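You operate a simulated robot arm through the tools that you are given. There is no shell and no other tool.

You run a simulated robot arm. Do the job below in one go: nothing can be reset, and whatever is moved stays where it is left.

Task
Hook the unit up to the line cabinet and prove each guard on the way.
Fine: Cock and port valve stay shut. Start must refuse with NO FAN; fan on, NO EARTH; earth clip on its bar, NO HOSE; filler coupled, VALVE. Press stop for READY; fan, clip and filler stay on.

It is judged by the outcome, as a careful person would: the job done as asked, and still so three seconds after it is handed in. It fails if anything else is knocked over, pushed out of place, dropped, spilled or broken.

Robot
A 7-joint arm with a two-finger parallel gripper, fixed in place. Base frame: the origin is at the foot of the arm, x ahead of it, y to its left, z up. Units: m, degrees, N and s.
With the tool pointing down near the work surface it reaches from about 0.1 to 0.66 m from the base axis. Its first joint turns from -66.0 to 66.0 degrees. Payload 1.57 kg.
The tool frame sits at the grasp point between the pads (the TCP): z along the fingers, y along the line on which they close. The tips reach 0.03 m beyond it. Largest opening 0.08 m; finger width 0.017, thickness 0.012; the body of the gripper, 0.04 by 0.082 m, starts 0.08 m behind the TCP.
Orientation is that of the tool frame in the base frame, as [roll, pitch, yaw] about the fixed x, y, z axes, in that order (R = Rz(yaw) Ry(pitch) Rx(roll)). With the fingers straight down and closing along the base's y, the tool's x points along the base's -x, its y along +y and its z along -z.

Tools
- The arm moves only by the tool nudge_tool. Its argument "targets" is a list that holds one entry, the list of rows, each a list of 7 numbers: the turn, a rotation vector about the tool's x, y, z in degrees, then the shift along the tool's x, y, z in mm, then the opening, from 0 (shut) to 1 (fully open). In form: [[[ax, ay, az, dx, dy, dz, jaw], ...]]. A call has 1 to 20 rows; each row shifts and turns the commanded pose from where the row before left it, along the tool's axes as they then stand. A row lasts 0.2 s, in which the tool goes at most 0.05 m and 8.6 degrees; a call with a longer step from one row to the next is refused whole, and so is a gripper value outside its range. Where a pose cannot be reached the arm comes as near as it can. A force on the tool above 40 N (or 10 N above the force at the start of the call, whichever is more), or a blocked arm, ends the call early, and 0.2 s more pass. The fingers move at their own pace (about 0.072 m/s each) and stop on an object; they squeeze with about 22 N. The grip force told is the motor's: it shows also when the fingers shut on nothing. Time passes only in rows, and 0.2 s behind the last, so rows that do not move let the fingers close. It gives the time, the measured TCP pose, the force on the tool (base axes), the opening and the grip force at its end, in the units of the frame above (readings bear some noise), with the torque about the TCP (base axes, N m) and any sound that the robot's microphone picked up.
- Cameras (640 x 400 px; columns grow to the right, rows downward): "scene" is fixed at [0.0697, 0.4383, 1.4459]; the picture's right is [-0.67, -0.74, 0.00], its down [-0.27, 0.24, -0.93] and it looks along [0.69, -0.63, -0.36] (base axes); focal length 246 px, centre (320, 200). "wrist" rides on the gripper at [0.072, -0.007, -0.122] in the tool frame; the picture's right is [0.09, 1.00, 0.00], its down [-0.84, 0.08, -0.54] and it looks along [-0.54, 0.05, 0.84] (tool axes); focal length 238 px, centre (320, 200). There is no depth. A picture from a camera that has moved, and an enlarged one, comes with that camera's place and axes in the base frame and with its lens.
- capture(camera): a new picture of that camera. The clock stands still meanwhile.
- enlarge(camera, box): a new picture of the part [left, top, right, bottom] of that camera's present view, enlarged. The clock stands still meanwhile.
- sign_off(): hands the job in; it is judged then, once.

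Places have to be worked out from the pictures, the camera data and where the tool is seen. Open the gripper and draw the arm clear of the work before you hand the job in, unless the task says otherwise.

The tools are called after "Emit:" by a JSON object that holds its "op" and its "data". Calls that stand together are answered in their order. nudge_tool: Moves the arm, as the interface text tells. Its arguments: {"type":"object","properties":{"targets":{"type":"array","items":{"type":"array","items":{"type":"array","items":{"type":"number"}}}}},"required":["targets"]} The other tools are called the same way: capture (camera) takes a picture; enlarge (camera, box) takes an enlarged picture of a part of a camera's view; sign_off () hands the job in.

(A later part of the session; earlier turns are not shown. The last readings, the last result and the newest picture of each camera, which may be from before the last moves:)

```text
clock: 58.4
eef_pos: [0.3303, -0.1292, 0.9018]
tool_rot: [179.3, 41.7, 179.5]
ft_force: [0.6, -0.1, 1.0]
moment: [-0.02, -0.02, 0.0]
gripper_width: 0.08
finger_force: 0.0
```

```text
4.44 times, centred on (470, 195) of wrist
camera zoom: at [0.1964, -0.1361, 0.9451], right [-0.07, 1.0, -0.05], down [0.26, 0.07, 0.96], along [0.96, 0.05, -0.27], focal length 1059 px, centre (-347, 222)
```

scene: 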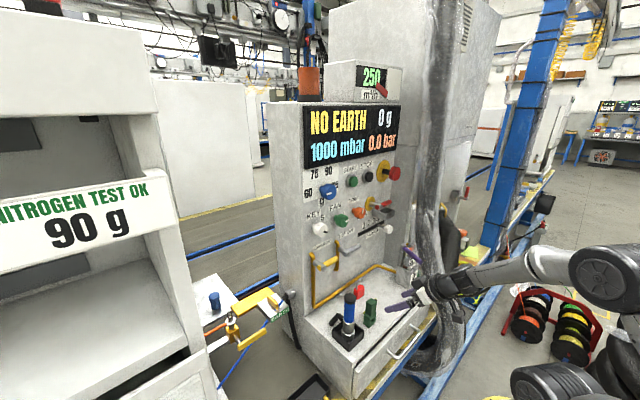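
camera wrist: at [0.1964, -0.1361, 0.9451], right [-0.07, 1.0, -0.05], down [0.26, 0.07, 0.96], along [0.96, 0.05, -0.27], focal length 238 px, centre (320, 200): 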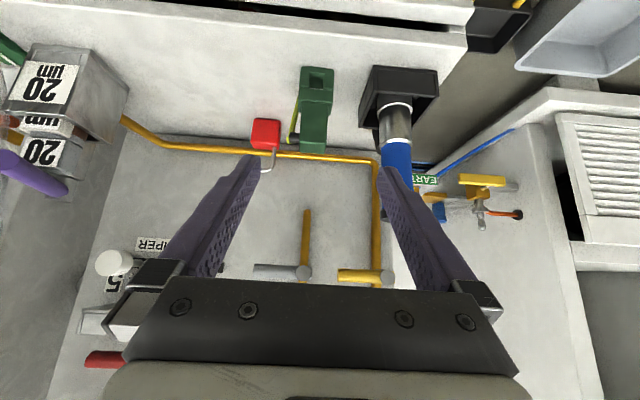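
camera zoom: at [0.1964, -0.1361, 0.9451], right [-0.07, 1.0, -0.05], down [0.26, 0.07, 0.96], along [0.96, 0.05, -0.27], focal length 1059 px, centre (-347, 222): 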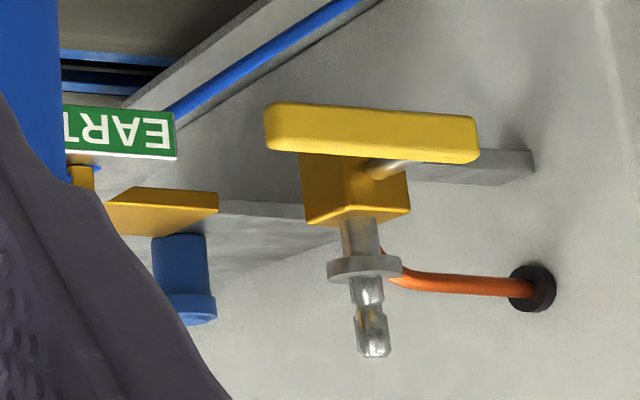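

The slot is a closed square hole about 17×22 mm running along x. I enlarge the EARTH bar strongly to see how it is mounted and whether the clip threads on from its free end.

Emit:
{"op": "enlarge", "data": {"camera": "scene", "box": [262, 288, 302, 323]}}

Emit:
{"op": "enlarge", "data": {"camera": "wrist", "box": [405, 160, 455, 210]}}

Emit:
{"op": "enlarge", "data": {"camera": "wrist", "box": [300, 60, 340, 110]}}

```text
11.43 times, centred on (282, 306) of scene
camera zoom: at [0.0697, 0.4383, 1.4459], right [-0.67, -0.74, 0.0], down [-0.27, 0.24, -0.93], along [0.69, -0.63, -0.36], focal length 2817 px, centre (754, -1006)
```

zoom: 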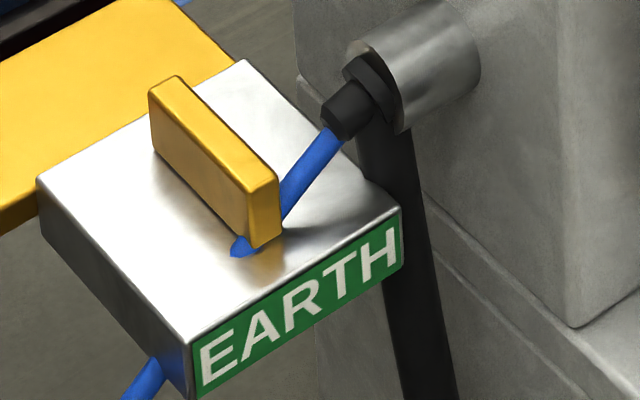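

```text
8.00 times, centred on (430, 185) of wrist
camera zoom: at [0.1964, -0.1361, 0.9451], right [-0.07, 1.0, -0.05], down [0.26, 0.07, 0.96], along [0.96, 0.05, -0.27], focal length 1907 px, centre (-560, 320)
```

zoom: 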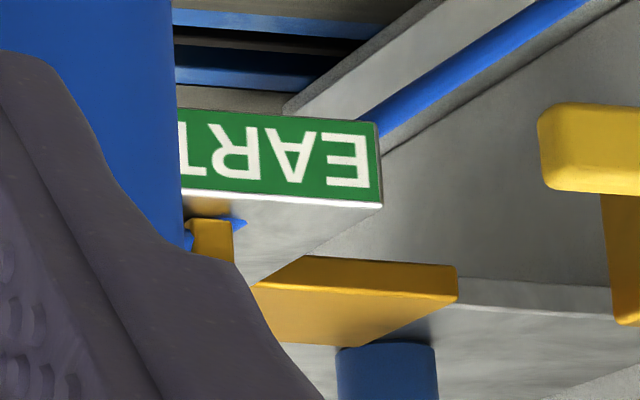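

```text
8.00 times, centred on (320, 85) of wrist
camera zoom: at [0.1964, -0.1361, 0.9451], right [-0.07, 1.0, -0.05], down [0.26, 0.07, 0.96], along [0.96, 0.05, -0.27], focal length 1907 px, centre (320, 1120)
```

zoom: 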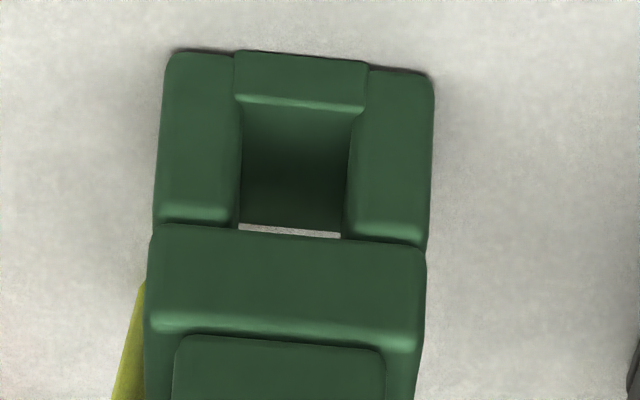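

The fin stands on the EARTH block, which hangs off the unit's tray; I need a grazing close view of the fin's underside. I lift, cross over to the gap at y≈0.1 and lower there with the tool tilted.

Emit:
{"op": "nudge_tool", "data": {"targets": [[[0, 0, 0, -25, 0, -28, 0.5], [0, 0, 0, -25, 0, -28, 0], [0, 0, 0, -25, 0, -28, 0], [0, 0, 0, -25, 0, -28, 0], [0, 0, 0, -12.5, 38.2, 11.1, 0], [0, 0, 0, -12.5, 38.2, 11.1, 0], [0, 0, 0, -12.5, 38.2, 11.1, 0], [0, 0, 0, -12.5, 38.2, 11.1, 0], [0, 0, 0, -12.5, 38.2, 11.1, 0], [0, 0, 0, -12.5, 38.2, 11.1, 0], [0, 0, 0, 25, 0, 28, 0], [0, 0, 0, 25, 0, 28, 0], [0, 0, 0, 25, 0, 28, 0], [0, 0, 0, 25, 0, 28, 0], [0, -8, 0, 0, 0, 0, 0], [0, -8, 0, 0, 0, 0, 0], [0, 0, 0, 0, 0, 0, 0]]]}}

Emit:
{"op": "capture", "data": {"camera": "scene"}}

Emit:
{"op": "capture", "data": {"camera": "wrist"}}

```text
clock: 62.0
eef_pos: [0.4297, 0.0903, 0.9018]
tool_rot: [-178.3, 50.7, 179.7]
ft_force: [0.2, 1.2, 0.0]
moment: [-0.01, -0.01, -0.02]
gripper_width: 0.0
finger_force: 21.1
out of reach, approached as far as the arm can: row 15, 16
```

```text
taken
```

scene: 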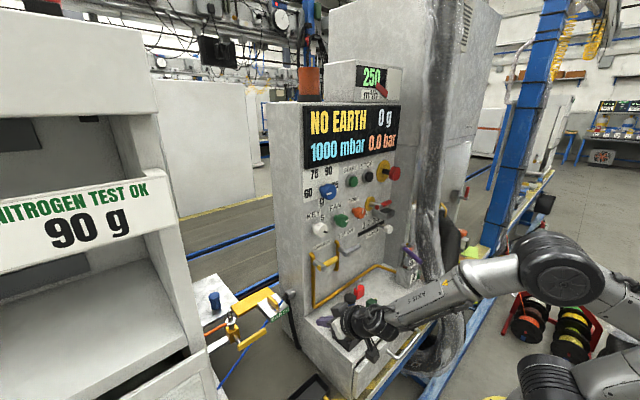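

```text
taken
camera wrist: at [0.2906, 0.0888, 0.9232], right [-0.03, 1.0, -0.09], down [0.11, 0.09, 0.99], along [0.99, 0.02, -0.11], focal length 238 px, centre (320, 200)
```

wrist: 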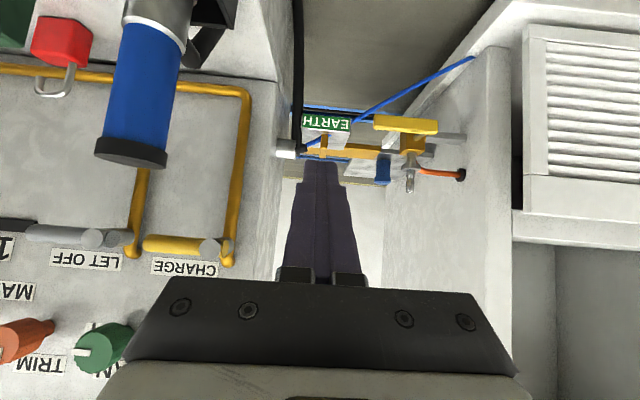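

Tilting past ~50° this close in hits joint limits, so I'll keep tilts small near the base. I raise the tool back toward vertical here.

Emit:
{"op": "nudge_tool", "data": {"targets": [[[0, 8, 0, 0, 0, 0, 0], [0, 8, 0, 0, 0, 0, 0], [0, 8, 0, 0, 0, 0, 0], [0, 8, 0, 0, 0, 0, 0], [0, 0, 0, 0, 0, 0, 0]]]}}

Emit:
{"op": "capture", "data": {"camera": "scene"}}

```text
clock: 63.2
eef_pos: [0.4297, 0.0909, 0.8995]
tool_rot: [-178.8, 18.6, 178.8]
ft_force: [-0.3, -0.2, 0.5]
moment: [-0.03, 0.03, 0.01]
gripper_width: 0.0001
finger_force: 21.5
```

```text
taken
```

scene: 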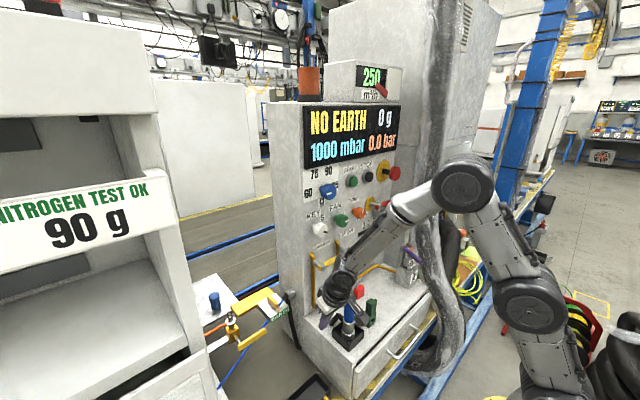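

I continue to fully vertical to check the posture is healthy.

Emit:
{"op": "nudge_tool", "data": {"targets": [[[0, 6, 0, 0, 0, 0, 0], [0, 6, 0, 0, 0, 0, 0], [0, 6.5, 0, 0, 0, 0, 0], [0, 0, 0, 0, 0, 0, 0]]]}}

Emit:
{"op": "capture", "data": {"camera": "scene"}}

```text
clock: 64.2
eef_pos: [0.4307, 0.0913, 0.902]
tool_rot: [-179.1, 0.1, 178.3]
ft_force: [-0.8, -0.8, -0.4]
moment: [-0.02, 0.0, 0.0]
gripper_width: 0.0
finger_force: 21.0
```

```text
taken
```

scene: 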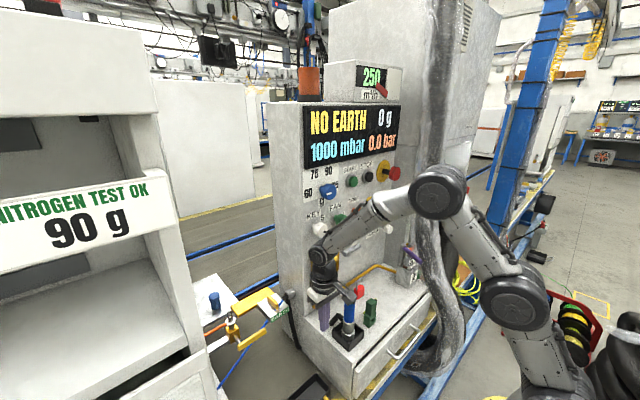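

Healthy posture. I move out to x≈0.56 over the gap, tilt 40° there and lower slightly for a grazing look at the bar.

Emit:
{"op": "nudge_tool", "data": {"targets": [[[0, 0, 0, -32, 2, 0, 0], [0, 0, 0, -33, 2, 0, 0], [0, 0, 0, -33, 2, 0, 0], [0, 0, 0, -33, 2, 0, 0], [0, -8, 0, 0, 0, 0, 0], [0, -8, 0, 0, 0, 0, 0], [0, -8, 0, 0, 0, 0, 0], [0, -8, 0, 0, 0, 0, 0], [0, -8, 0, 0, 0, 0, 0], [0, 0, 0, 25.7, 0, 30.6, 0], [0, 0, 0, 25.7, 0, 30.6, 0], [0, 0, 0, 0, 0, 0, 0]]]}}

Emit:
{"op": "capture", "data": {"camera": "wrist"}}

Emit:
{"op": "enlarge", "data": {"camera": "wrist", "box": [255, 60, 355, 150]}}

Emit:
{"op": "capture", "data": {"camera": "scene"}}

```text
clock: 66.8
eef_pos: [0.5604, 0.0934, 0.8205]
tool_rot: [-178.7, 40.4, 179.3]
ft_force: [0.3, 0.2, 0.7]
moment: [-0.03, 0.0, 0.03]
gripper_width: 0.0001
finger_force: 21.4
```

```text
taken
camera wrist: at [0.4282, 0.0911, 0.8685], right [-0.04, 1.0, -0.08], down [0.29, 0.09, 0.95], along [0.96, 0.02, -0.29], focal length 238 px, centre (320, 200)
```

wrist: 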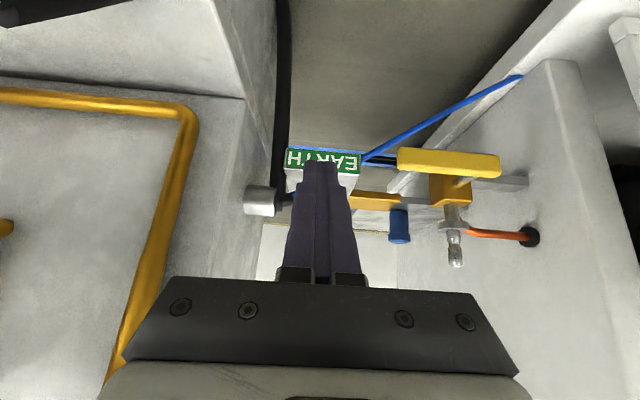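

```text
4.44 times, centred on (305, 105) of wrist
camera zoom: at [0.4282, 0.0911, 0.8685], right [-0.04, 1.0, -0.08], down [0.29, 0.09, 0.95], along [0.96, 0.02, -0.29], focal length 1059 px, centre (387, 622)
```

zoom: 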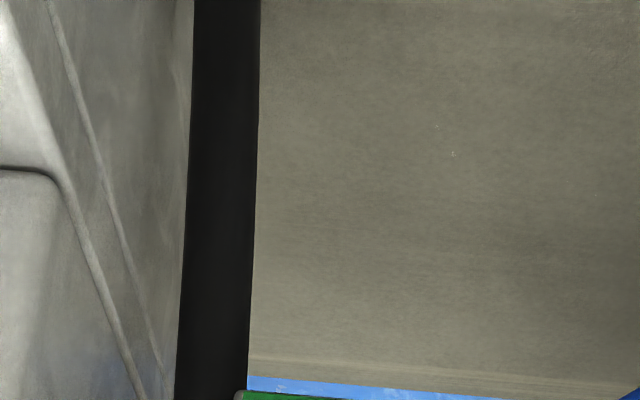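

```text
taken
```

scene: 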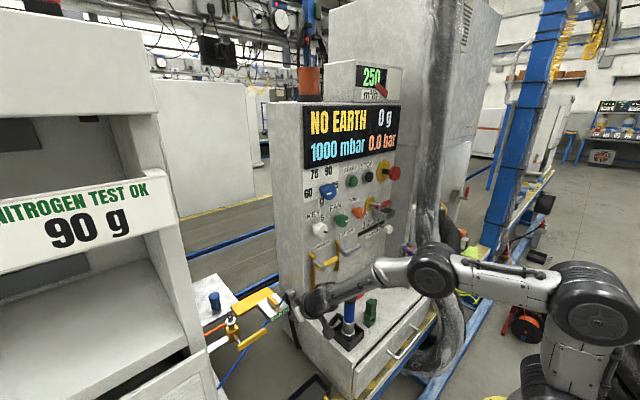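

The closed fingers hide the bar; I shift 12 mm left and open the gripper to look between the fingers.

Emit:
{"op": "nudge_tool", "data": {"targets": [[[0, 0, 0, 0, 12, 0, 0], [0, 0, 0, 0, 0, 0, 0.9], [0, 0, 0, 0, 0, 0, 0.9], [0, 0, 0, 0, 0, 0, 0.9]]]}}

Emit:
{"op": "enlarge", "data": {"camera": "wrist", "box": [260, 130, 360, 230]}}

Emit:
{"op": "enlarge", "data": {"camera": "wrist", "box": [380, 120, 560, 280]}}

```text
clock: 67.8
eef_pos: [0.5612, 0.1055, 0.8207]
tool_rot: [-178.6, 40.2, 179.3]
ft_force: [0.2, 0.7, 0.5]
moment: [0.01, -0.01, 0.0]
gripper_width: 0.0719
finger_force: 0.1
```

```text
4.00 times, centred on (310, 180) of wrist
camera zoom: at [0.4288, 0.1036, 0.8686], right [-0.04, 1.0, -0.08], down [0.29, 0.09, 0.95], along [0.96, 0.02, -0.29], focal length 953 px, centre (360, 280)
```

zoom: 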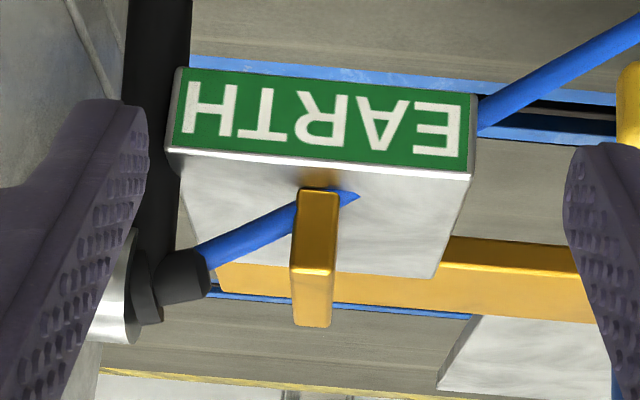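

```text
2.50 times, centred on (470, 200) of wrist
camera zoom: at [0.4288, 0.1036, 0.8686], right [-0.04, 1.0, -0.08], down [0.29, 0.09, 0.95], along [0.96, 0.02, -0.29], focal length 596 px, centre (-55, 200)
```

zoom: 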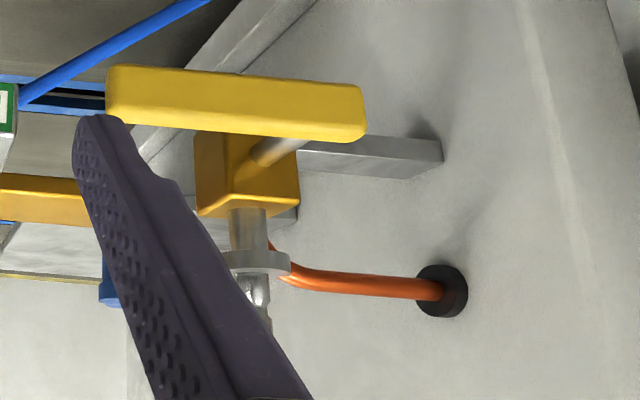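

The fin clearly stands on the plate (≈13 mm wide, 23 mm tall, 58 mm long), so the clip's jaw has to go onto it. I retrace up and back over the shelf with the 40° tilt to pick up the clip, which must be gripped on its ±y faces below the boot.

Emit:
{"op": "nudge_tool", "data": {"targets": [[[0, 0, 0, -25.8, 0, -30.6, 1], [0, 0, 0, -25.8, 0, -30.6, 1], [0, 0, 0, -25.8, 0, -30.6, 1], [0, 0, 0, -25.8, 0, -30.6, 1], [0, 0, 0, -25.8, 0, -30.6, 1], [0, 0, 0, 18.1, -30, -15.3, 1], [0, 0, 0, 18.1, -30, -15.3, 1], [0, 0, 0, 18.1, -30, -15.3, 1], [0, 0, 0, 18.1, -30, -15.3, 1], [0, 0, 0, 18.1, -30, -15.3, 1], [0, 0, 0, 18.1, -30, -15.3, 1], [0, 0, 0, 18.1, -30, -15.3, 1], [0, 0, 0, 18.1, -30, -15.3, 1], [-1.85, 0, -0.5, 0, 0, 0, 1], [0, 0, 0, 0, 0, 0, 1]]]}}

Emit:
{"op": "capture", "data": {"camera": "wrist"}}

Emit:
{"op": "capture", "data": {"camera": "scene"}}

```text
clock: 71.0
eef_pos: [0.3657, -0.1261, 1.0271]
tool_rot: [179.9, 40.3, -179.9]
ft_force: [-0.8, 0.7, -0.4]
moment: [0.0, 0.01, 0.02]
gripper_width: 0.0798
finger_force: 0.0
```

```text
taken
camera wrist: at [0.2337, -0.1323, 1.0739], right [-0.07, 1.0, -0.06], down [0.29, 0.08, 0.95], along [0.95, 0.05, -0.29], focal length 238 px, centre (320, 200)
```

wrist: 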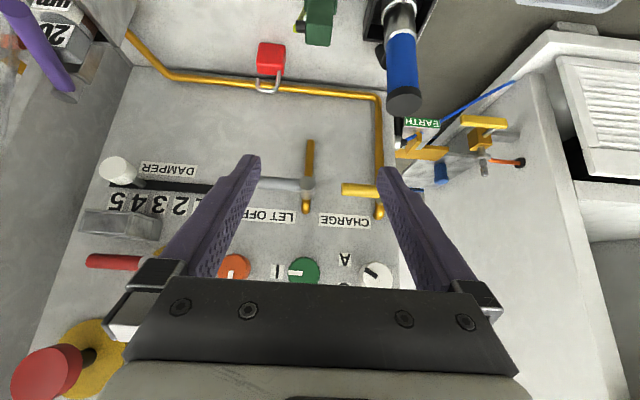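

```text
taken
```

scene: 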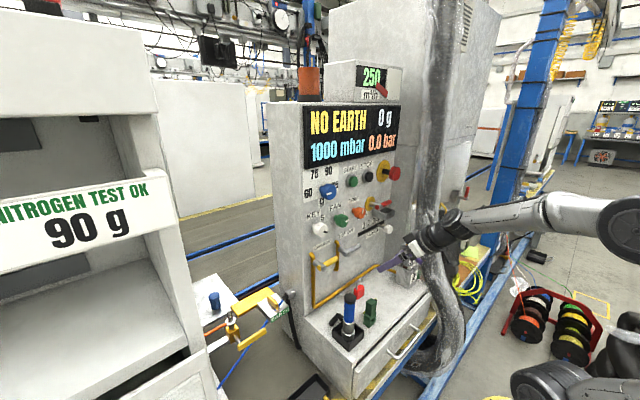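

Everything is aligned at 40.3° tilt. I descend to about 10 cm before the grasp point along the tool axis and re-measure the clip.

Emit:
{"op": "nudge_tool", "data": {"targets": [[[0, 0, 0, 26, -2.1, 29.5, 1], [0, 0, 0, 26, -2.1, 29.5, 1], [0, 0, 0, 26, -2.1, 29.5, 1], [0, 0, 0, 26, -2.1, 29.5, 1], [0, 0, 0, 0, 0, 0, 1]]]}}

Emit:
{"op": "capture", "data": {"camera": "wrist"}}

Emit:
{"op": "enlarge", "data": {"camera": "wrist", "box": [270, 30, 370, 180]}}

Emit:
{"op": "enlarge", "data": {"camera": "scene", "box": [320, 260, 420, 350]}}

```text
clock: 72.2
eef_pos: [0.3615, -0.1329, 0.87]
tool_rot: [179.9, 40.2, -179.9]
ft_force: [-0.2, -0.4, 0.8]
moment: [0.0, -0.01, -0.03]
gripper_width: 0.0801
finger_force: 0.0
```

```text
taken
camera wrist: at [0.2295, -0.1396, 0.9172], right [-0.07, 1.0, -0.06], down [0.29, 0.08, 0.95], along [0.95, 0.05, -0.29], focal length 238 px, centre (320, 200)
```

wrist: 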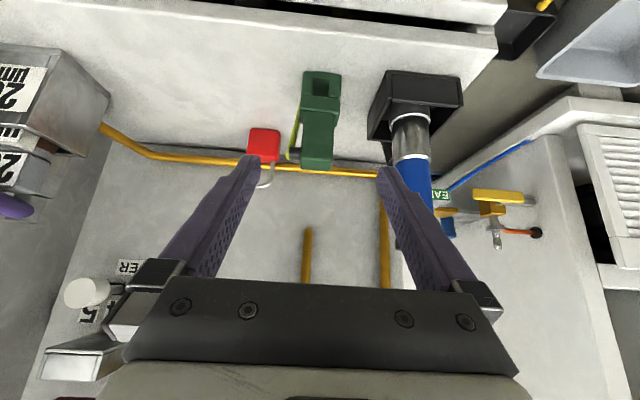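

```text
2.67 times, centred on (320, 105) of wrist
camera zoom: at [0.2295, -0.1396, 0.9172], right [-0.07, 1.0, -0.06], down [0.29, 0.08, 0.95], along [0.95, 0.05, -0.29], focal length 636 px, centre (320, 453)
```

zoom: 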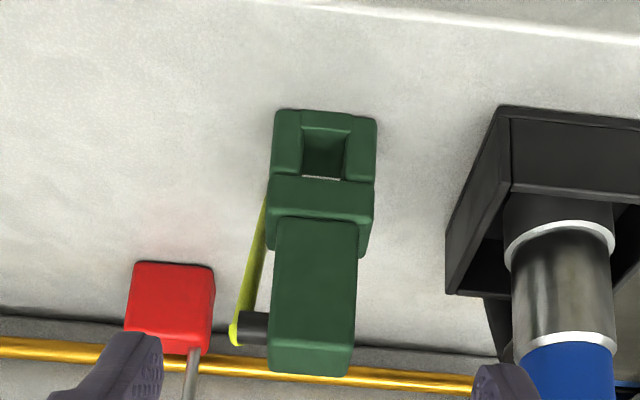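

```text
4.44 times, centred on (370, 305) of scene
camera zoom: at [0.0697, 0.4383, 1.4459], right [-0.67, -0.74, 0.0], down [-0.27, 0.24, -0.93], along [0.69, -0.63, -0.36], focal length 1096 px, centre (98, -267)
```

zoom: 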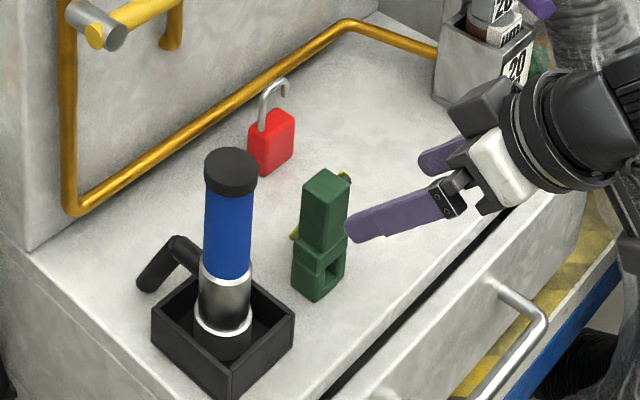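

Clip handle centre is at y≈-0.135, front face x≈0.429, top z≈0.816, boot low edge ≈0.799. I slide the open fingers straight along the tool axis to straddle the handle below the boot.

Emit:
{"op": "nudge_tool", "data": {"targets": [[[0, 0, 0, 0.7, -0.6, 32, 1], [0, 0, 0, 0.7, -0.6, 32, 1], [0, 0, 0, 0.7, -0.6, 20, 1], [0, 0, 0, 0, 0, 10, 1], [0, 0, 0, 0, 0, 0, 1]]]}}

Emit:
{"op": "capture", "data": {"camera": "wrist"}}

Emit:
{"op": "enlarge", "data": {"camera": "scene", "box": [330, 270, 410, 340]}}

```text
clock: 73.4
eef_pos: [0.4204, -0.1348, 0.7955]
tool_rot: [179.9, 40.2, -180.0]
ft_force: [0.4, -0.6, 0.0]
moment: [0.01, 0.0, -0.02]
gripper_width: 0.0799
finger_force: 0.0
```

```text
taken
camera wrist: at [0.289, -0.141, 0.8432], right [-0.07, 1.0, -0.06], down [0.29, 0.08, 0.95], along [0.95, 0.05, -0.29], focal length 238 px, centre (320, 200)
```

wrist: 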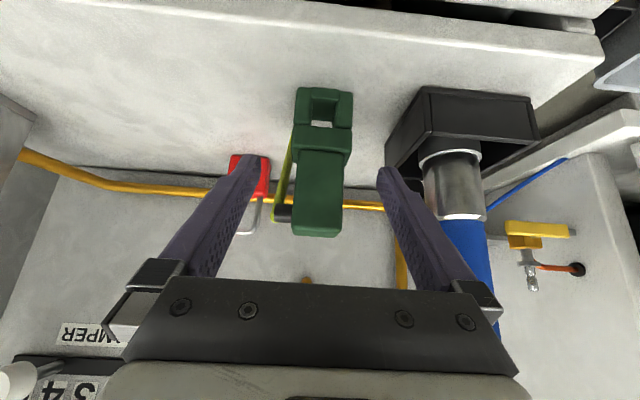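

```text
5.71 times, centred on (370, 305) of scene
camera zoom: at [0.0697, 0.4383, 1.4459], right [-0.67, -0.74, 0.0], down [-0.27, 0.24, -0.93], along [0.69, -0.63, -0.36], focal length 1409 px, centre (34, -400)
```

zoom: 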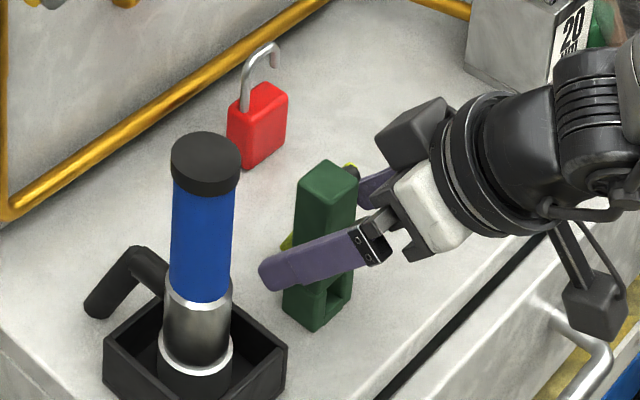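

The fingers straddle the handle, tips just above the collar and below the boot. I close the gripper.

Emit:
{"op": "nudge_tool", "data": {"targets": [[[0, 0, 0, 0, 0, 0, 0.35], [0, 0, 0, 0, 0, 0, 0], [0, 0, 0, 0, 0, 0, 0], [0, 0, 0, 0, 0, 0, 0], [0, 0, 0, 0, 0, 0, 0]]]}}

Emit:
{"op": "capture", "data": {"camera": "wrist"}}

Emit:
{"op": "enlarge", "data": {"camera": "scene", "box": [330, 270, 410, 340]}}

```text
clock: 74.6
eef_pos: [0.4213, -0.1331, 0.7966]
tool_rot: [-179.9, 40.2, -179.9]
ft_force: [0.2, -0.9, 1.5]
moment: [0.02, -0.06, 0.03]
gripper_width: 0.0297
finger_force: 21.8
```

```text
taken
camera wrist: at [0.289, -0.1411, 0.8435], right [-0.07, 1.0, -0.06], down [0.29, 0.08, 0.95], along [0.95, 0.05, -0.29], focal length 238 px, centre (320, 200)
```

wrist: 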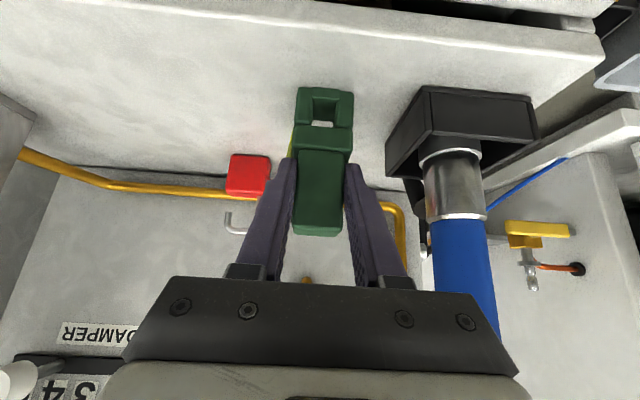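

```text
5.71 times, centred on (370, 305) of scene
camera zoom: at [0.0697, 0.4383, 1.4459], right [-0.67, -0.74, 0.0], down [-0.27, 0.24, -0.93], along [0.69, -0.63, -0.36], focal length 1409 px, centre (34, -400)
```

zoom: 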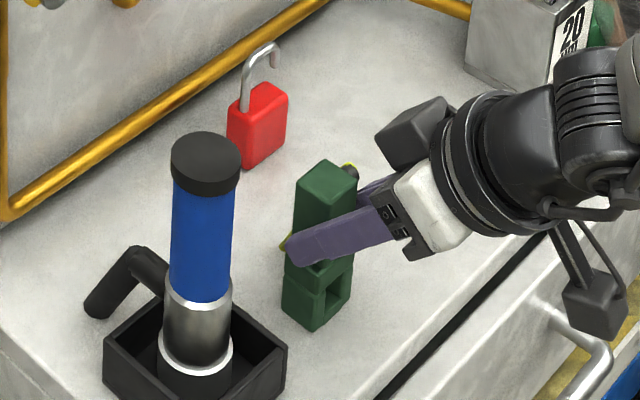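

Gripped at 29.7 mm width. I lift straight up by 12 cm and check the clip comes along upright.

Emit:
{"op": "nudge_tool", "data": {"targets": [[[0, 0, 0, -6.5, 0, -7.6, 0], [0, 0, 0, -19.4, 0, -22.9, 0], [0, 0, 0, -25.8, 0, -30.6, 0], [0, 0, 0, -25.8, 0, -30.6, 0], [0, 0, 0, 0, 0, 0, 0]]]}}

Emit:
{"op": "capture", "data": {"camera": "wrist"}}

Emit:
{"op": "enlarge", "data": {"camera": "scene", "box": [320, 230, 420, 340]}}

```text
clock: 75.8
eef_pos: [0.4234, -0.1345, 0.9136]
tool_rot: [-180.0, 40.1, 180.0]
ft_force: [-0.8, -0.6, -0.8]
moment: [0.0, 0.02, 0.04]
gripper_width: 0.0296
finger_force: 21.8
```

```text
taken
camera wrist: at [0.2906, -0.1414, 0.9612], right [-0.07, 1.0, -0.06], down [0.29, 0.08, 0.95], along [0.95, 0.05, -0.29], focal length 238 px, centre (320, 200)
```

wrist: 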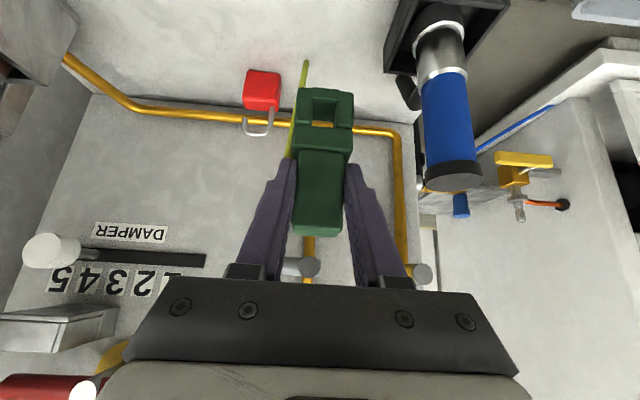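

```text
3.64 times, centred on (370, 285) of scene
camera zoom: at [0.0697, 0.4383, 1.4459], right [-0.67, -0.74, 0.0], down [-0.27, 0.24, -0.93], along [0.69, -0.63, -0.36], focal length 896 px, centre (138, -109)
```

zoom: 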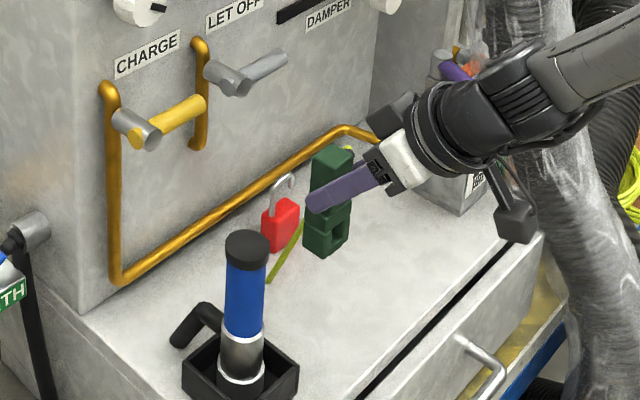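

The clip is up, upright, with its lead trailing to the shelf. I zoom in on the jaw from here.

Emit:
{"op": "enlarge", "data": {"camera": "wrist", "box": [280, 50, 370, 160]}}

Emit:
{"op": "enlarge", "data": {"camera": "scene", "box": [360, 280, 390, 310]}}

```text
3.64 times, centred on (325, 105) of wrist
camera zoom: at [0.2906, -0.1414, 0.9612], right [-0.07, 1.0, -0.06], down [0.29, 0.08, 0.95], along [0.95, 0.05, -0.29], focal length 867 px, centre (302, 546)
```

zoom: 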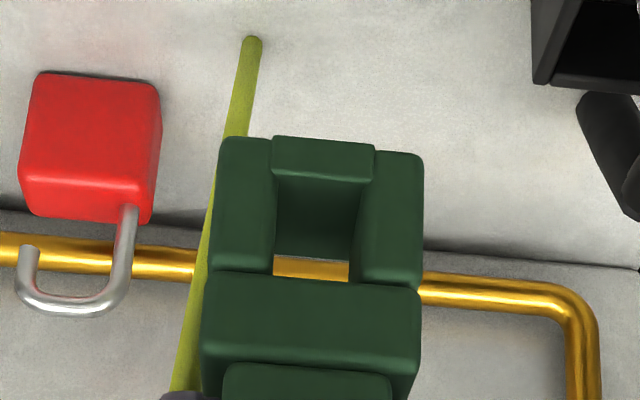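

```text
13.33 times, centred on (375, 295) of scene
camera zoom: at [0.0697, 0.4383, 1.4459], right [-0.67, -0.74, 0.0], down [-0.27, 0.24, -0.93], along [0.69, -0.63, -0.36], focal length 3287 px, centre (-413, -1067)
```

zoom: 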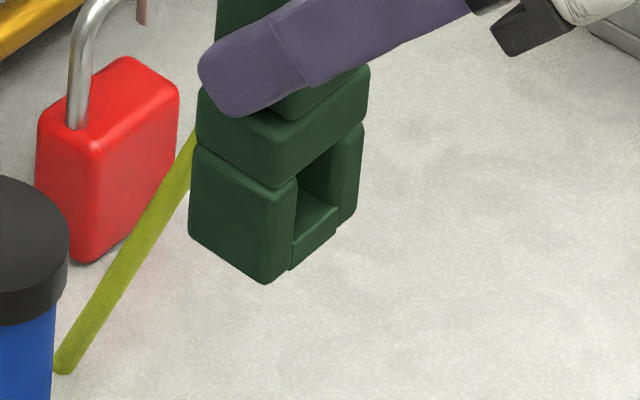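

The jaw is a U with a cross‑tongue at its mouth; the fin fits between its cheeks (13 mm in 16.6 mm). I carry the clip high over the filler to the gap at y≈0.0955.

Emit:
{"op": "nudge_tool", "data": {"targets": [[[0, 0, 0, -24.7, 0, -29.3, 0], [0, 0, 0, -24.7, 0, -29.3, 0], [0, 0, 0, -24.7, 0, -29.3, 0], [0, 0, 0, -2.55, 38.3, 2.15, 0], [0, 0, 0, -2.55, 38.3, 2.15, 0], [0, 0, 0, -2.55, 38.3, 2.15, 0], [0, 0, 0, -2.55, 38.3, 2.15, 0], [0, 0, 0, -2.55, 38.3, 2.15, 0], [0, 0, 0, -2.55, 38.3, 2.15, 0], [0, 0, 0, -22.9, 0, 19.4, 0], [0, 0, 0, -22.9, 0, 19.4, 0], [0, 0, 0, -22.9, 0, 19.4, 0], [0, 0, 0, -22.9, 0, 19.4, 0], [0, 0, 0, 0, 0, 0, 0]]]}}

Emit:
{"op": "capture", "data": {"camera": "wrist"}}

Emit:
{"op": "capture", "data": {"camera": "scene"}}

```text
clock: 78.8
eef_pos: [0.5605, 0.0949, 1.0311]
tool_rot: [180.0, 40.1, -179.9]
ft_force: [-0.7, 0.2, -1.4]
moment: [0.01, -0.01, 0.02]
gripper_width: 0.0296
finger_force: 21.9
```

```text
taken
camera wrist: at [0.428, 0.0879, 1.0781], right [-0.07, 1.0, -0.06], down [0.29, 0.08, 0.95], along [0.95, 0.05, -0.29], focal length 238 px, centre (320, 200)
```

wrist: 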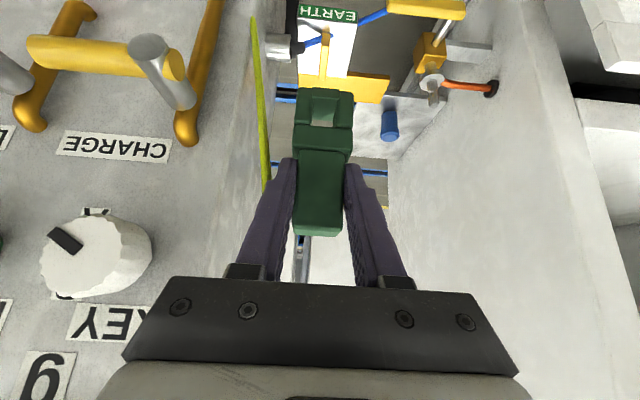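

```text
taken
```

scene: 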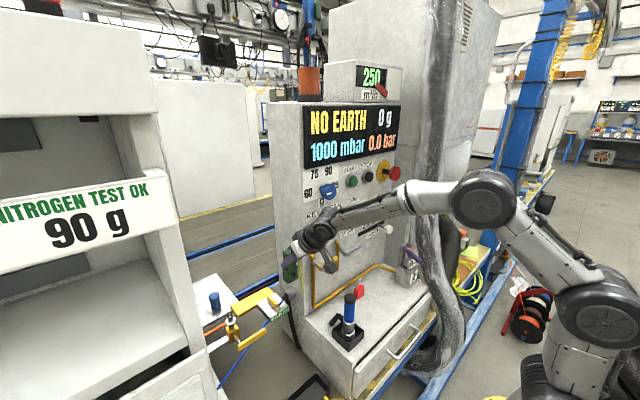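

Clear so far. I move down along the tool axis to hover about 25 mm above the bar.

Emit:
{"op": "nudge_tool", "data": {"targets": [[[0, 0, 0, -1.1, 0.1, 35.2, 0], [0, 0, 0, -1.1, 0.1, 35.2, 0], [0, 0, 0, -1.1, 0.1, 35.2, 0], [0, 0, 0, -1.1, 0.1, 35.2, 0], [0, 0, 0, -1.1, 0.1, 35.2, 0], [0, 0, 0, 0, 0, 0, 0]]]}}

Emit:
{"op": "enlarge", "data": {"camera": "wrist", "box": [250, 50, 390, 240]}}

Emit:
{"op": "enlarge", "data": {"camera": "scene", "box": [245, 260, 325, 330]}}

```text
clock: 80.2
eef_pos: [0.6795, 0.0947, 0.8982]
tool_rot: [179.9, 40.2, -180.0]
ft_force: [-0.4, -0.1, -1.0]
moment: [-0.01, 0.03, 0.0]
gripper_width: 0.0298
finger_force: 21.9
```

```text
2.11 times, centred on (320, 145) of wrist
camera zoom: at [0.548, 0.0879, 0.9458], right [-0.07, 1.0, -0.06], down [0.29, 0.08, 0.95], along [0.95, 0.05, -0.29], focal length 502 px, centre (320, 316)
```

zoom: 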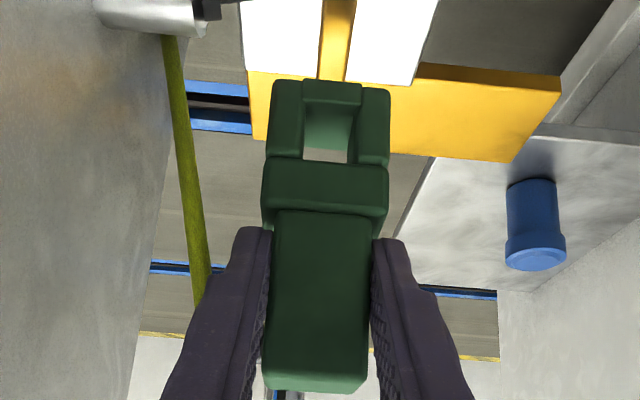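

```text
5.71 times, centred on (285, 295) of scene
camera zoom: at [0.0697, 0.4383, 1.4459], right [-0.67, -0.74, 0.0], down [-0.27, 0.24, -0.93], along [0.69, -0.63, -0.36], focal length 1409 px, centre (520, -343)
```

zoom: 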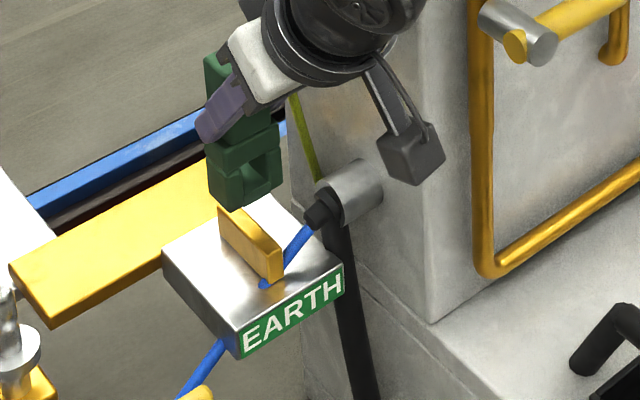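

The clip hovers over the bar, almost aligned. I zoom tighter to measure the lateral offset between the slot and the fin.

Emit:
{"op": "enlarge", "data": {"camera": "wrist", "box": [290, 50, 350, 110]}}

Emit:
{"op": "enlarge", "data": {"camera": "scene", "box": [265, 275, 300, 305]}}

```text
6.67 times, centred on (320, 80) of wrist
camera zoom: at [0.548, 0.0879, 0.9458], right [-0.07, 1.0, -0.06], down [0.29, 0.08, 0.95], along [0.95, 0.05, -0.29], focal length 1589 px, centre (320, 1000)
```

zoom: 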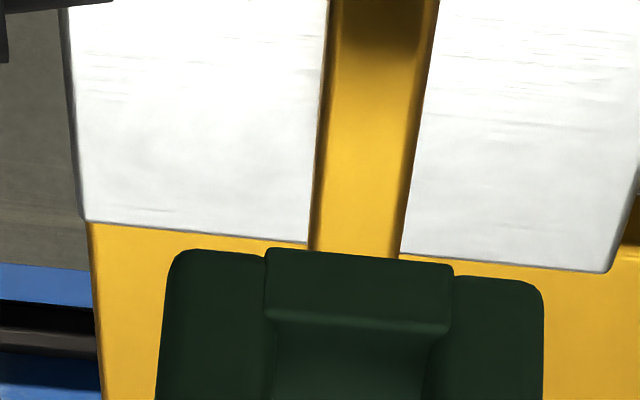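

```text
13.33 times, centred on (282, 290) of scene
camera zoom: at [0.0697, 0.4383, 1.4459], right [-0.67, -0.74, 0.0], down [-0.27, 0.24, -0.93], along [0.69, -0.63, -0.36], focal length 3287 px, centre (820, -1000)
```

zoom: 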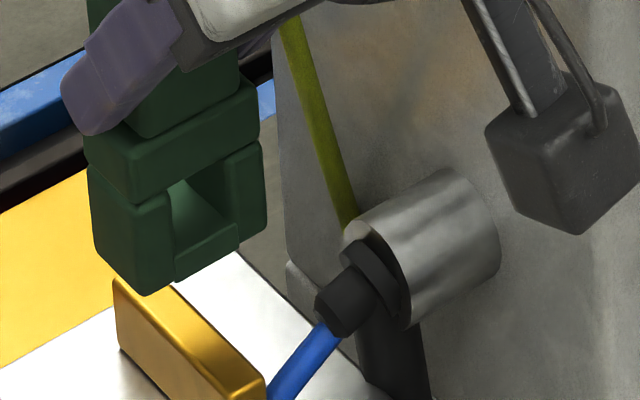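

Offset is under 1 mm. I correct it and lower gently: 15 mm, then 3 mm steps, watching the force.

Emit:
{"op": "nudge_tool", "data": {"targets": [[[0, 0, 0, 9.7, 0.7, 11.5, 0], [0, 0, 0, 1.94, 0, 2.29, 0], [0, 0, 0, 1.94, 0, 2.29, 0], [0, 0, 0, 1.94, 0, 2.29, 0], [0, 0, 0, 0, 0, 0, 0]]]}}

Emit:
{"op": "enlarge", "data": {"camera": "wrist", "box": [280, 40, 360, 120]}}

Emit:
{"op": "enlarge", "data": {"camera": "scene", "box": [255, 275, 300, 315]}}

```text
clock: 81.4
eef_pos: [0.6782, 0.0958, 0.875]
tool_rot: [179.9, 40.2, -180.0]
ft_force: [0.4, 0.7, -1.3]
moment: [-0.01, -0.01, 0.0]
gripper_width: 0.0296
finger_force: 21.9
```

```text
5.00 times, centred on (320, 80) of wrist
camera zoom: at [0.5462, 0.0891, 0.9221], right [-0.07, 1.0, -0.06], down [0.29, 0.08, 0.95], along [0.95, 0.05, -0.29], focal length 1192 px, centre (320, 800)
```

zoom: 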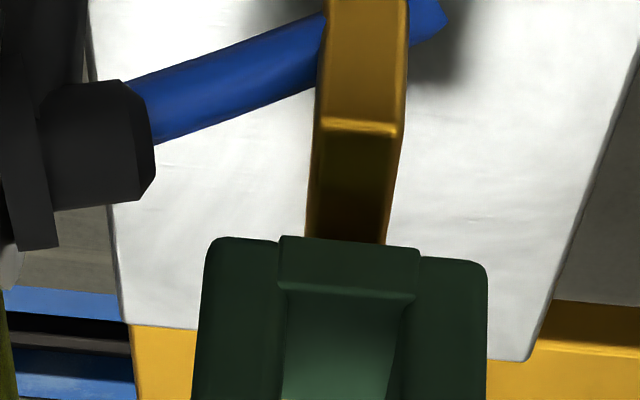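

```text
10.00 times, centred on (278, 295) of scene
camera zoom: at [0.0697, 0.4383, 1.4459], right [-0.67, -0.74, 0.0], down [-0.27, 0.24, -0.93], along [0.69, -0.63, -0.36], focal length 2465 px, centre (745, -750)
```

zoom: 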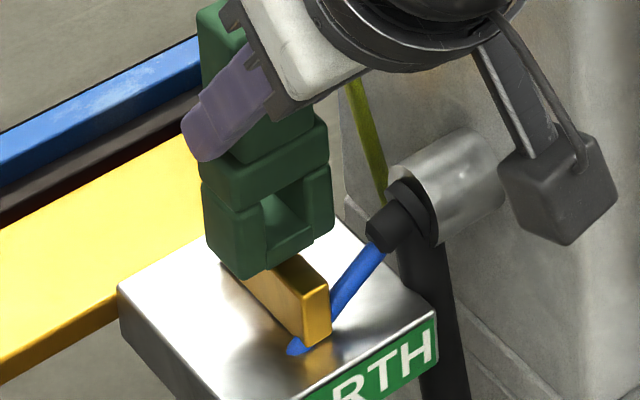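

The jaw mouth is right at the fin's top edge with no contact force yet. I continue down in small steps and watch the force.

Emit:
{"op": "nudge_tool", "data": {"targets": [[[0, 0, 0, 1.3, 0, 1.5, 0], [0, 0, 0, 1.3, 0, 1.5, 0], [0, 0, 0, 1.3, 0, 1.5, 0], [0, 0, 0, 0, 0, 0, 0]]]}}

Emit:
{"op": "enlarge", "data": {"camera": "wrist", "box": [280, 40, 360, 120]}}

Emit:
{"op": "enlarge", "data": {"camera": "scene", "box": [255, 275, 300, 315]}}

```text
clock: 82.4
eef_pos: [0.6782, 0.0954, 0.8698]
tool_rot: [179.9, 40.3, -180.0]
ft_force: [0.4, 0.1, -1.3]
moment: [0.01, 0.02, 0.0]
gripper_width: 0.0296
finger_force: 21.8
```

```text
5.00 times, centred on (320, 80) of wrist
camera zoom: at [0.5456, 0.0891, 0.9168], right [-0.07, 1.0, -0.06], down [0.29, 0.08, 0.95], along [0.95, 0.05, -0.29], focal length 1192 px, centre (320, 800)
```

zoom: 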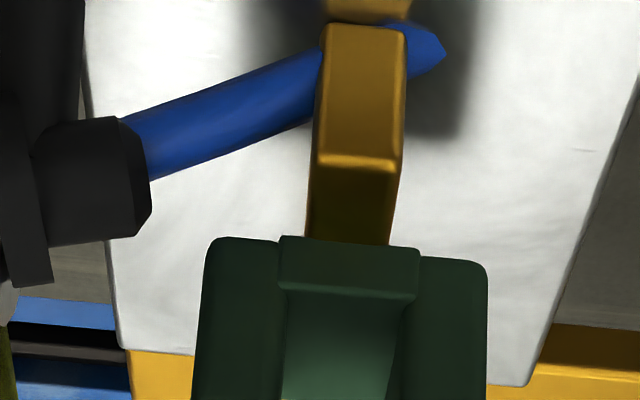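

```text
10.00 times, centred on (278, 295) of scene
camera zoom: at [0.0697, 0.4383, 1.4459], right [-0.67, -0.74, 0.0], down [-0.27, 0.24, -0.93], along [0.69, -0.63, -0.36], focal length 2465 px, centre (745, -750)
```

zoom: 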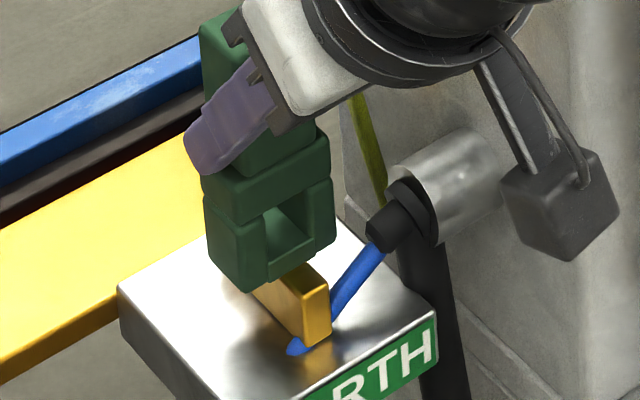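

Still no contact force. I keep lowering in 2.5 mm steps.

Emit:
{"op": "nudge_tool", "data": {"targets": [[[0, 0, 0, 1.6, 0, 1.9, 0], [0, 0, 0, 1.6, 0, 1.9, 0], [0, 0, 0, 0, 0, 0, 0]]]}}

Emit:
{"op": "nudge_tool", "data": {"targets": [[[0, 0, 0, 1.6, 0, 1.9, 0], [0, 0, 0, 1.6, 0, 1.9, 0], [0, 0, 0, 0, 0, 0, 0]]]}}

Emit:
{"op": "enlarge", "data": {"camera": "wrist", "box": [280, 40, 360, 120]}}

Emit:
{"op": "enlarge", "data": {"camera": "scene", "box": [255, 275, 300, 315]}}

```text
clock: 83.2
eef_pos: [0.6774, 0.0954, 0.8639]
tool_rot: [179.9, 40.1, -180.0]
ft_force: [-0.1, 0.5, -1.1]
moment: [0.01, 0.02, 0.01]
gripper_width: 0.0295
finger_force: 21.9
```

```text
clock: 84.0
eef_pos: [0.6775, 0.0963, 0.8597]
tool_rot: [-180.0, 40.2, 180.0]
ft_force: [-0.2, 0.0, -0.9]
moment: [-0.01, 0.02, 0.0]
gripper_width: 0.0295
finger_force: 22.0
```

```text
5.00 times, centred on (320, 80) of wrist
camera zoom: at [0.5456, 0.0891, 0.9065], right [-0.07, 1.0, -0.06], down [0.29, 0.08, 0.95], along [0.95, 0.05, -0.29], focal length 1192 px, centre (320, 800)
```

zoom: 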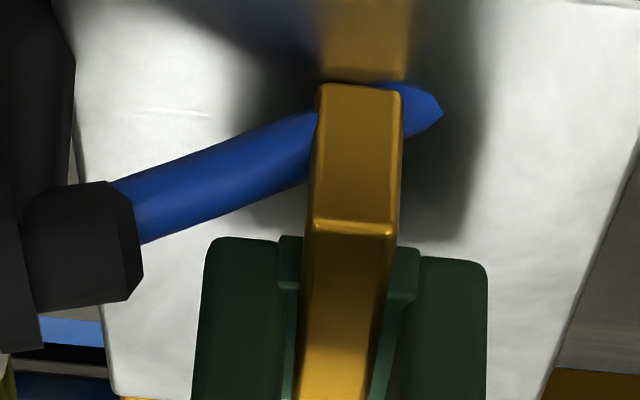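

```text
10.00 times, centred on (278, 295) of scene
camera zoom: at [0.0697, 0.4383, 1.4459], right [-0.67, -0.74, 0.0], down [-0.27, 0.24, -0.93], along [0.69, -0.63, -0.36], focal length 2465 px, centre (745, -750)
```

zoom: 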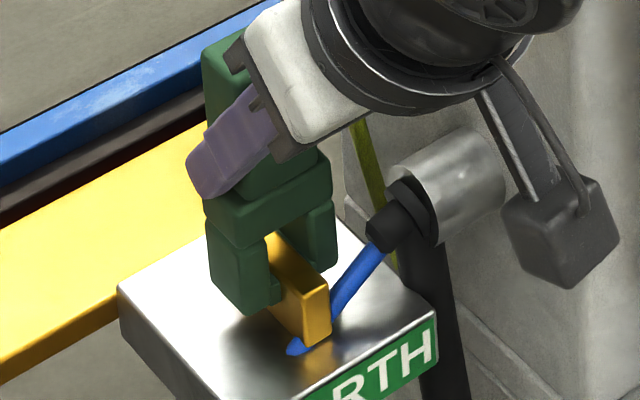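

The fin is entering the slot freely – the tongue yields. I continue down until it seats.

Emit:
{"op": "nudge_tool", "data": {"targets": [[[0, 0, 0, 1.6, 0, 1.9, 0], [0, 0, 0, 1.3, 0, 1.5, 0], [0, 0, 0, 0, 0, 0, 0]]]}}

Emit:
{"op": "nudge_tool", "data": {"targets": [[[0, 0, 0, 1.0, 0, 1.15, 0], [0, 0, 0, 1.0, 0, 1.15, 0], [0, 0, 0, 0, 0, 0, 0]]]}}

Emit:
{"op": "enlarge", "data": {"camera": "wrist", "box": [280, 40, 360, 120]}}

Emit:
{"op": "enlarge", "data": {"camera": "scene", "box": [255, 275, 300, 315]}}

```text
clock: 84.8
eef_pos: [0.6777, 0.0956, 0.8555]
tool_rot: [179.9, 40.2, -180.0]
ft_force: [0.4, 0.5, -0.5]
moment: [0.01, 0.01, 0.05]
gripper_width: 0.0295
finger_force: 21.8
```

```text
clock: 85.6
eef_pos: [0.6787, 0.0961, 0.8511]
tool_rot: [180.0, 40.2, -179.9]
ft_force: [0.5, -0.3, -1.3]
moment: [0.0, 0.02, -0.01]
gripper_width: 0.0293
finger_force: 21.9
```

```text
5.00 times, centred on (320, 80) of wrist
camera zoom: at [0.5457, 0.0891, 0.8987], right [-0.07, 1.0, -0.06], down [0.29, 0.08, 0.95], along [0.95, 0.05, -0.29], focal length 1192 px, centre (320, 800)
```

zoom: 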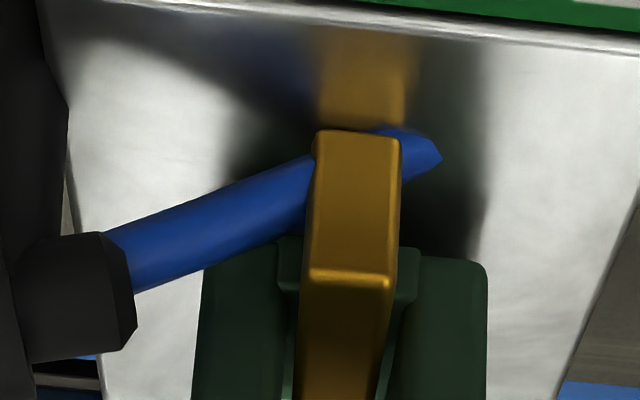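

```text
10.00 times, centred on (278, 295) of scene
camera zoom: at [0.0697, 0.4383, 1.4459], right [-0.67, -0.74, 0.0], down [-0.27, 0.24, -0.93], along [0.69, -0.63, -0.36], focal length 2465 px, centre (745, -750)
```

zoom: 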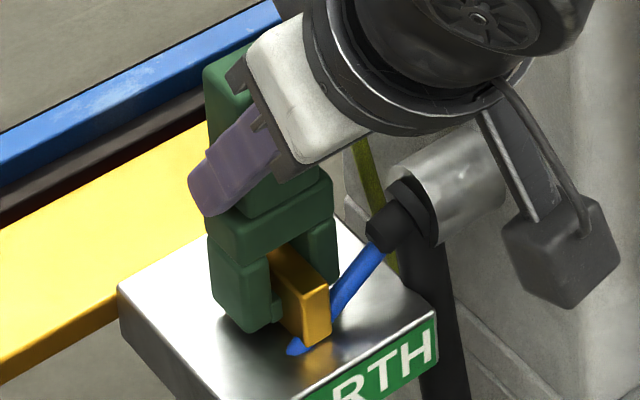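

Bottom is about at plate height with no contact force yet; I go on in ~1.5 mm steps.

Emit:
{"op": "nudge_tool", "data": {"targets": [[[0, 0, 0, 1.0, 0, 1.15, 0], [0, 0, 0, 1.0, 0, 1.15, 0], [0, 0, 0, 0, 0, 0, 0]]]}}

Emit:
{"op": "nudge_tool", "data": {"targets": [[[0, 0, 0, 1.0, 0, 1.15, 0], [0, 0, 0, 1.0, 0, 1.15, 0], [0, 0, 0, 0, 0, 0, 0]]]}}

Emit:
{"op": "enlarge", "data": {"camera": "wrist", "box": [280, 40, 360, 120]}}

Emit:
{"op": "enlarge", "data": {"camera": "scene", "box": [255, 275, 300, 315]}}

```text
clock: 86.4
eef_pos: [0.6783, 0.0966, 0.8483]
tool_rot: [179.9, 40.2, -180.0]
ft_force: [0.0, 0.4, 0.0]
moment: [0.0, 0.0, 0.01]
gripper_width: 0.0299
finger_force: 22.1
```

```text
clock: 87.2
eef_pos: [0.6776, 0.0963, 0.847]
tool_rot: [-180.0, 40.3, -180.0]
ft_force: [0.9, -0.1, 0.1]
moment: [0.0, -0.01, 0.0]
gripper_width: 0.0298
finger_force: 22.2
```

```text
5.00 times, centred on (320, 80) of wrist
camera zoom: at [0.5454, 0.0893, 0.8937], right [-0.07, 1.0, -0.06], down [0.29, 0.08, 0.95], along [0.95, 0.05, -0.29], focal length 1192 px, centre (320, 800)
```

zoom: 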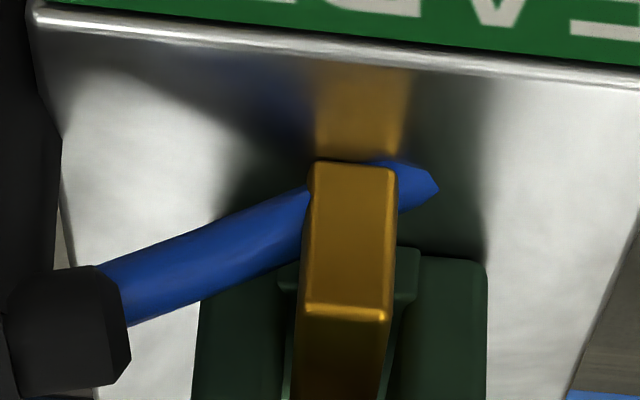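

```text
10.00 times, centred on (278, 295) of scene
camera zoom: at [0.0697, 0.4383, 1.4459], right [-0.67, -0.74, 0.0], down [-0.27, 0.24, -0.93], along [0.69, -0.63, -0.36], focal length 2465 px, centre (745, -750)
```

zoom: 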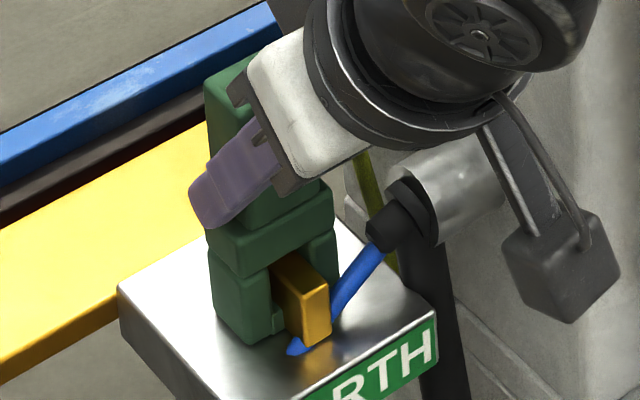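

The clip's weight has come off the gripper (force from −1.3 to ~0 N): it is seated on the bar. I open the fingers just enough to release and check it stays.

Emit:
{"op": "nudge_tool", "data": {"targets": [[[0, 0, 0, 0, 0, 0, 0.5], [0, 0, 0, 0, 0, 0, 0.5], [0, 0, 0, 0, 0, 0, 0.5]]]}}

Emit:
{"op": "enlarge", "data": {"camera": "wrist", "box": [250, 40, 390, 240]}}

Emit:
{"op": "enlarge", "data": {"camera": "scene", "box": [255, 265, 315, 315]}}

```text
clock: 88.0
eef_pos: [0.6777, 0.0961, 0.8466]
tool_rot: [180.0, 40.2, -179.9]
ft_force: [0.4, 0.0, -0.4]
moment: [0.0, 0.03, 0.0]
gripper_width: 0.04
finger_force: 0.0
```

```text
2.00 times, centred on (320, 140) of wrist
camera zoom: at [0.5454, 0.0893, 0.8936], right [-0.07, 1.0, -0.06], down [0.29, 0.08, 0.95], along [0.95, 0.05, -0.29], focal length 477 px, centre (320, 320)
```

zoom: 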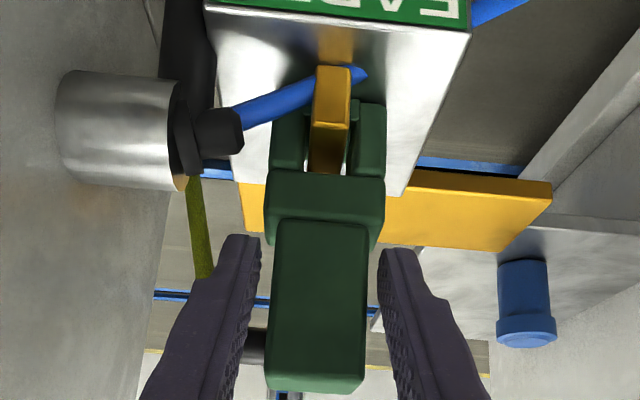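

```text
8.00 times, centred on (285, 290) of scene
camera zoom: at [0.0697, 0.4383, 1.4459], right [-0.67, -0.74, 0.0], down [-0.27, 0.24, -0.93], along [0.69, -0.63, -0.36], focal length 1972 px, centre (600, -520)
```

zoom: 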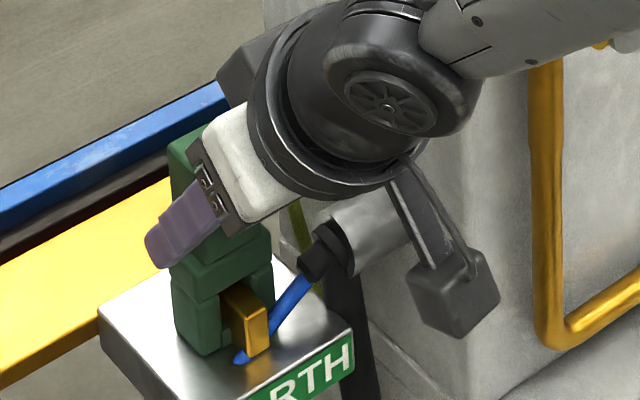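

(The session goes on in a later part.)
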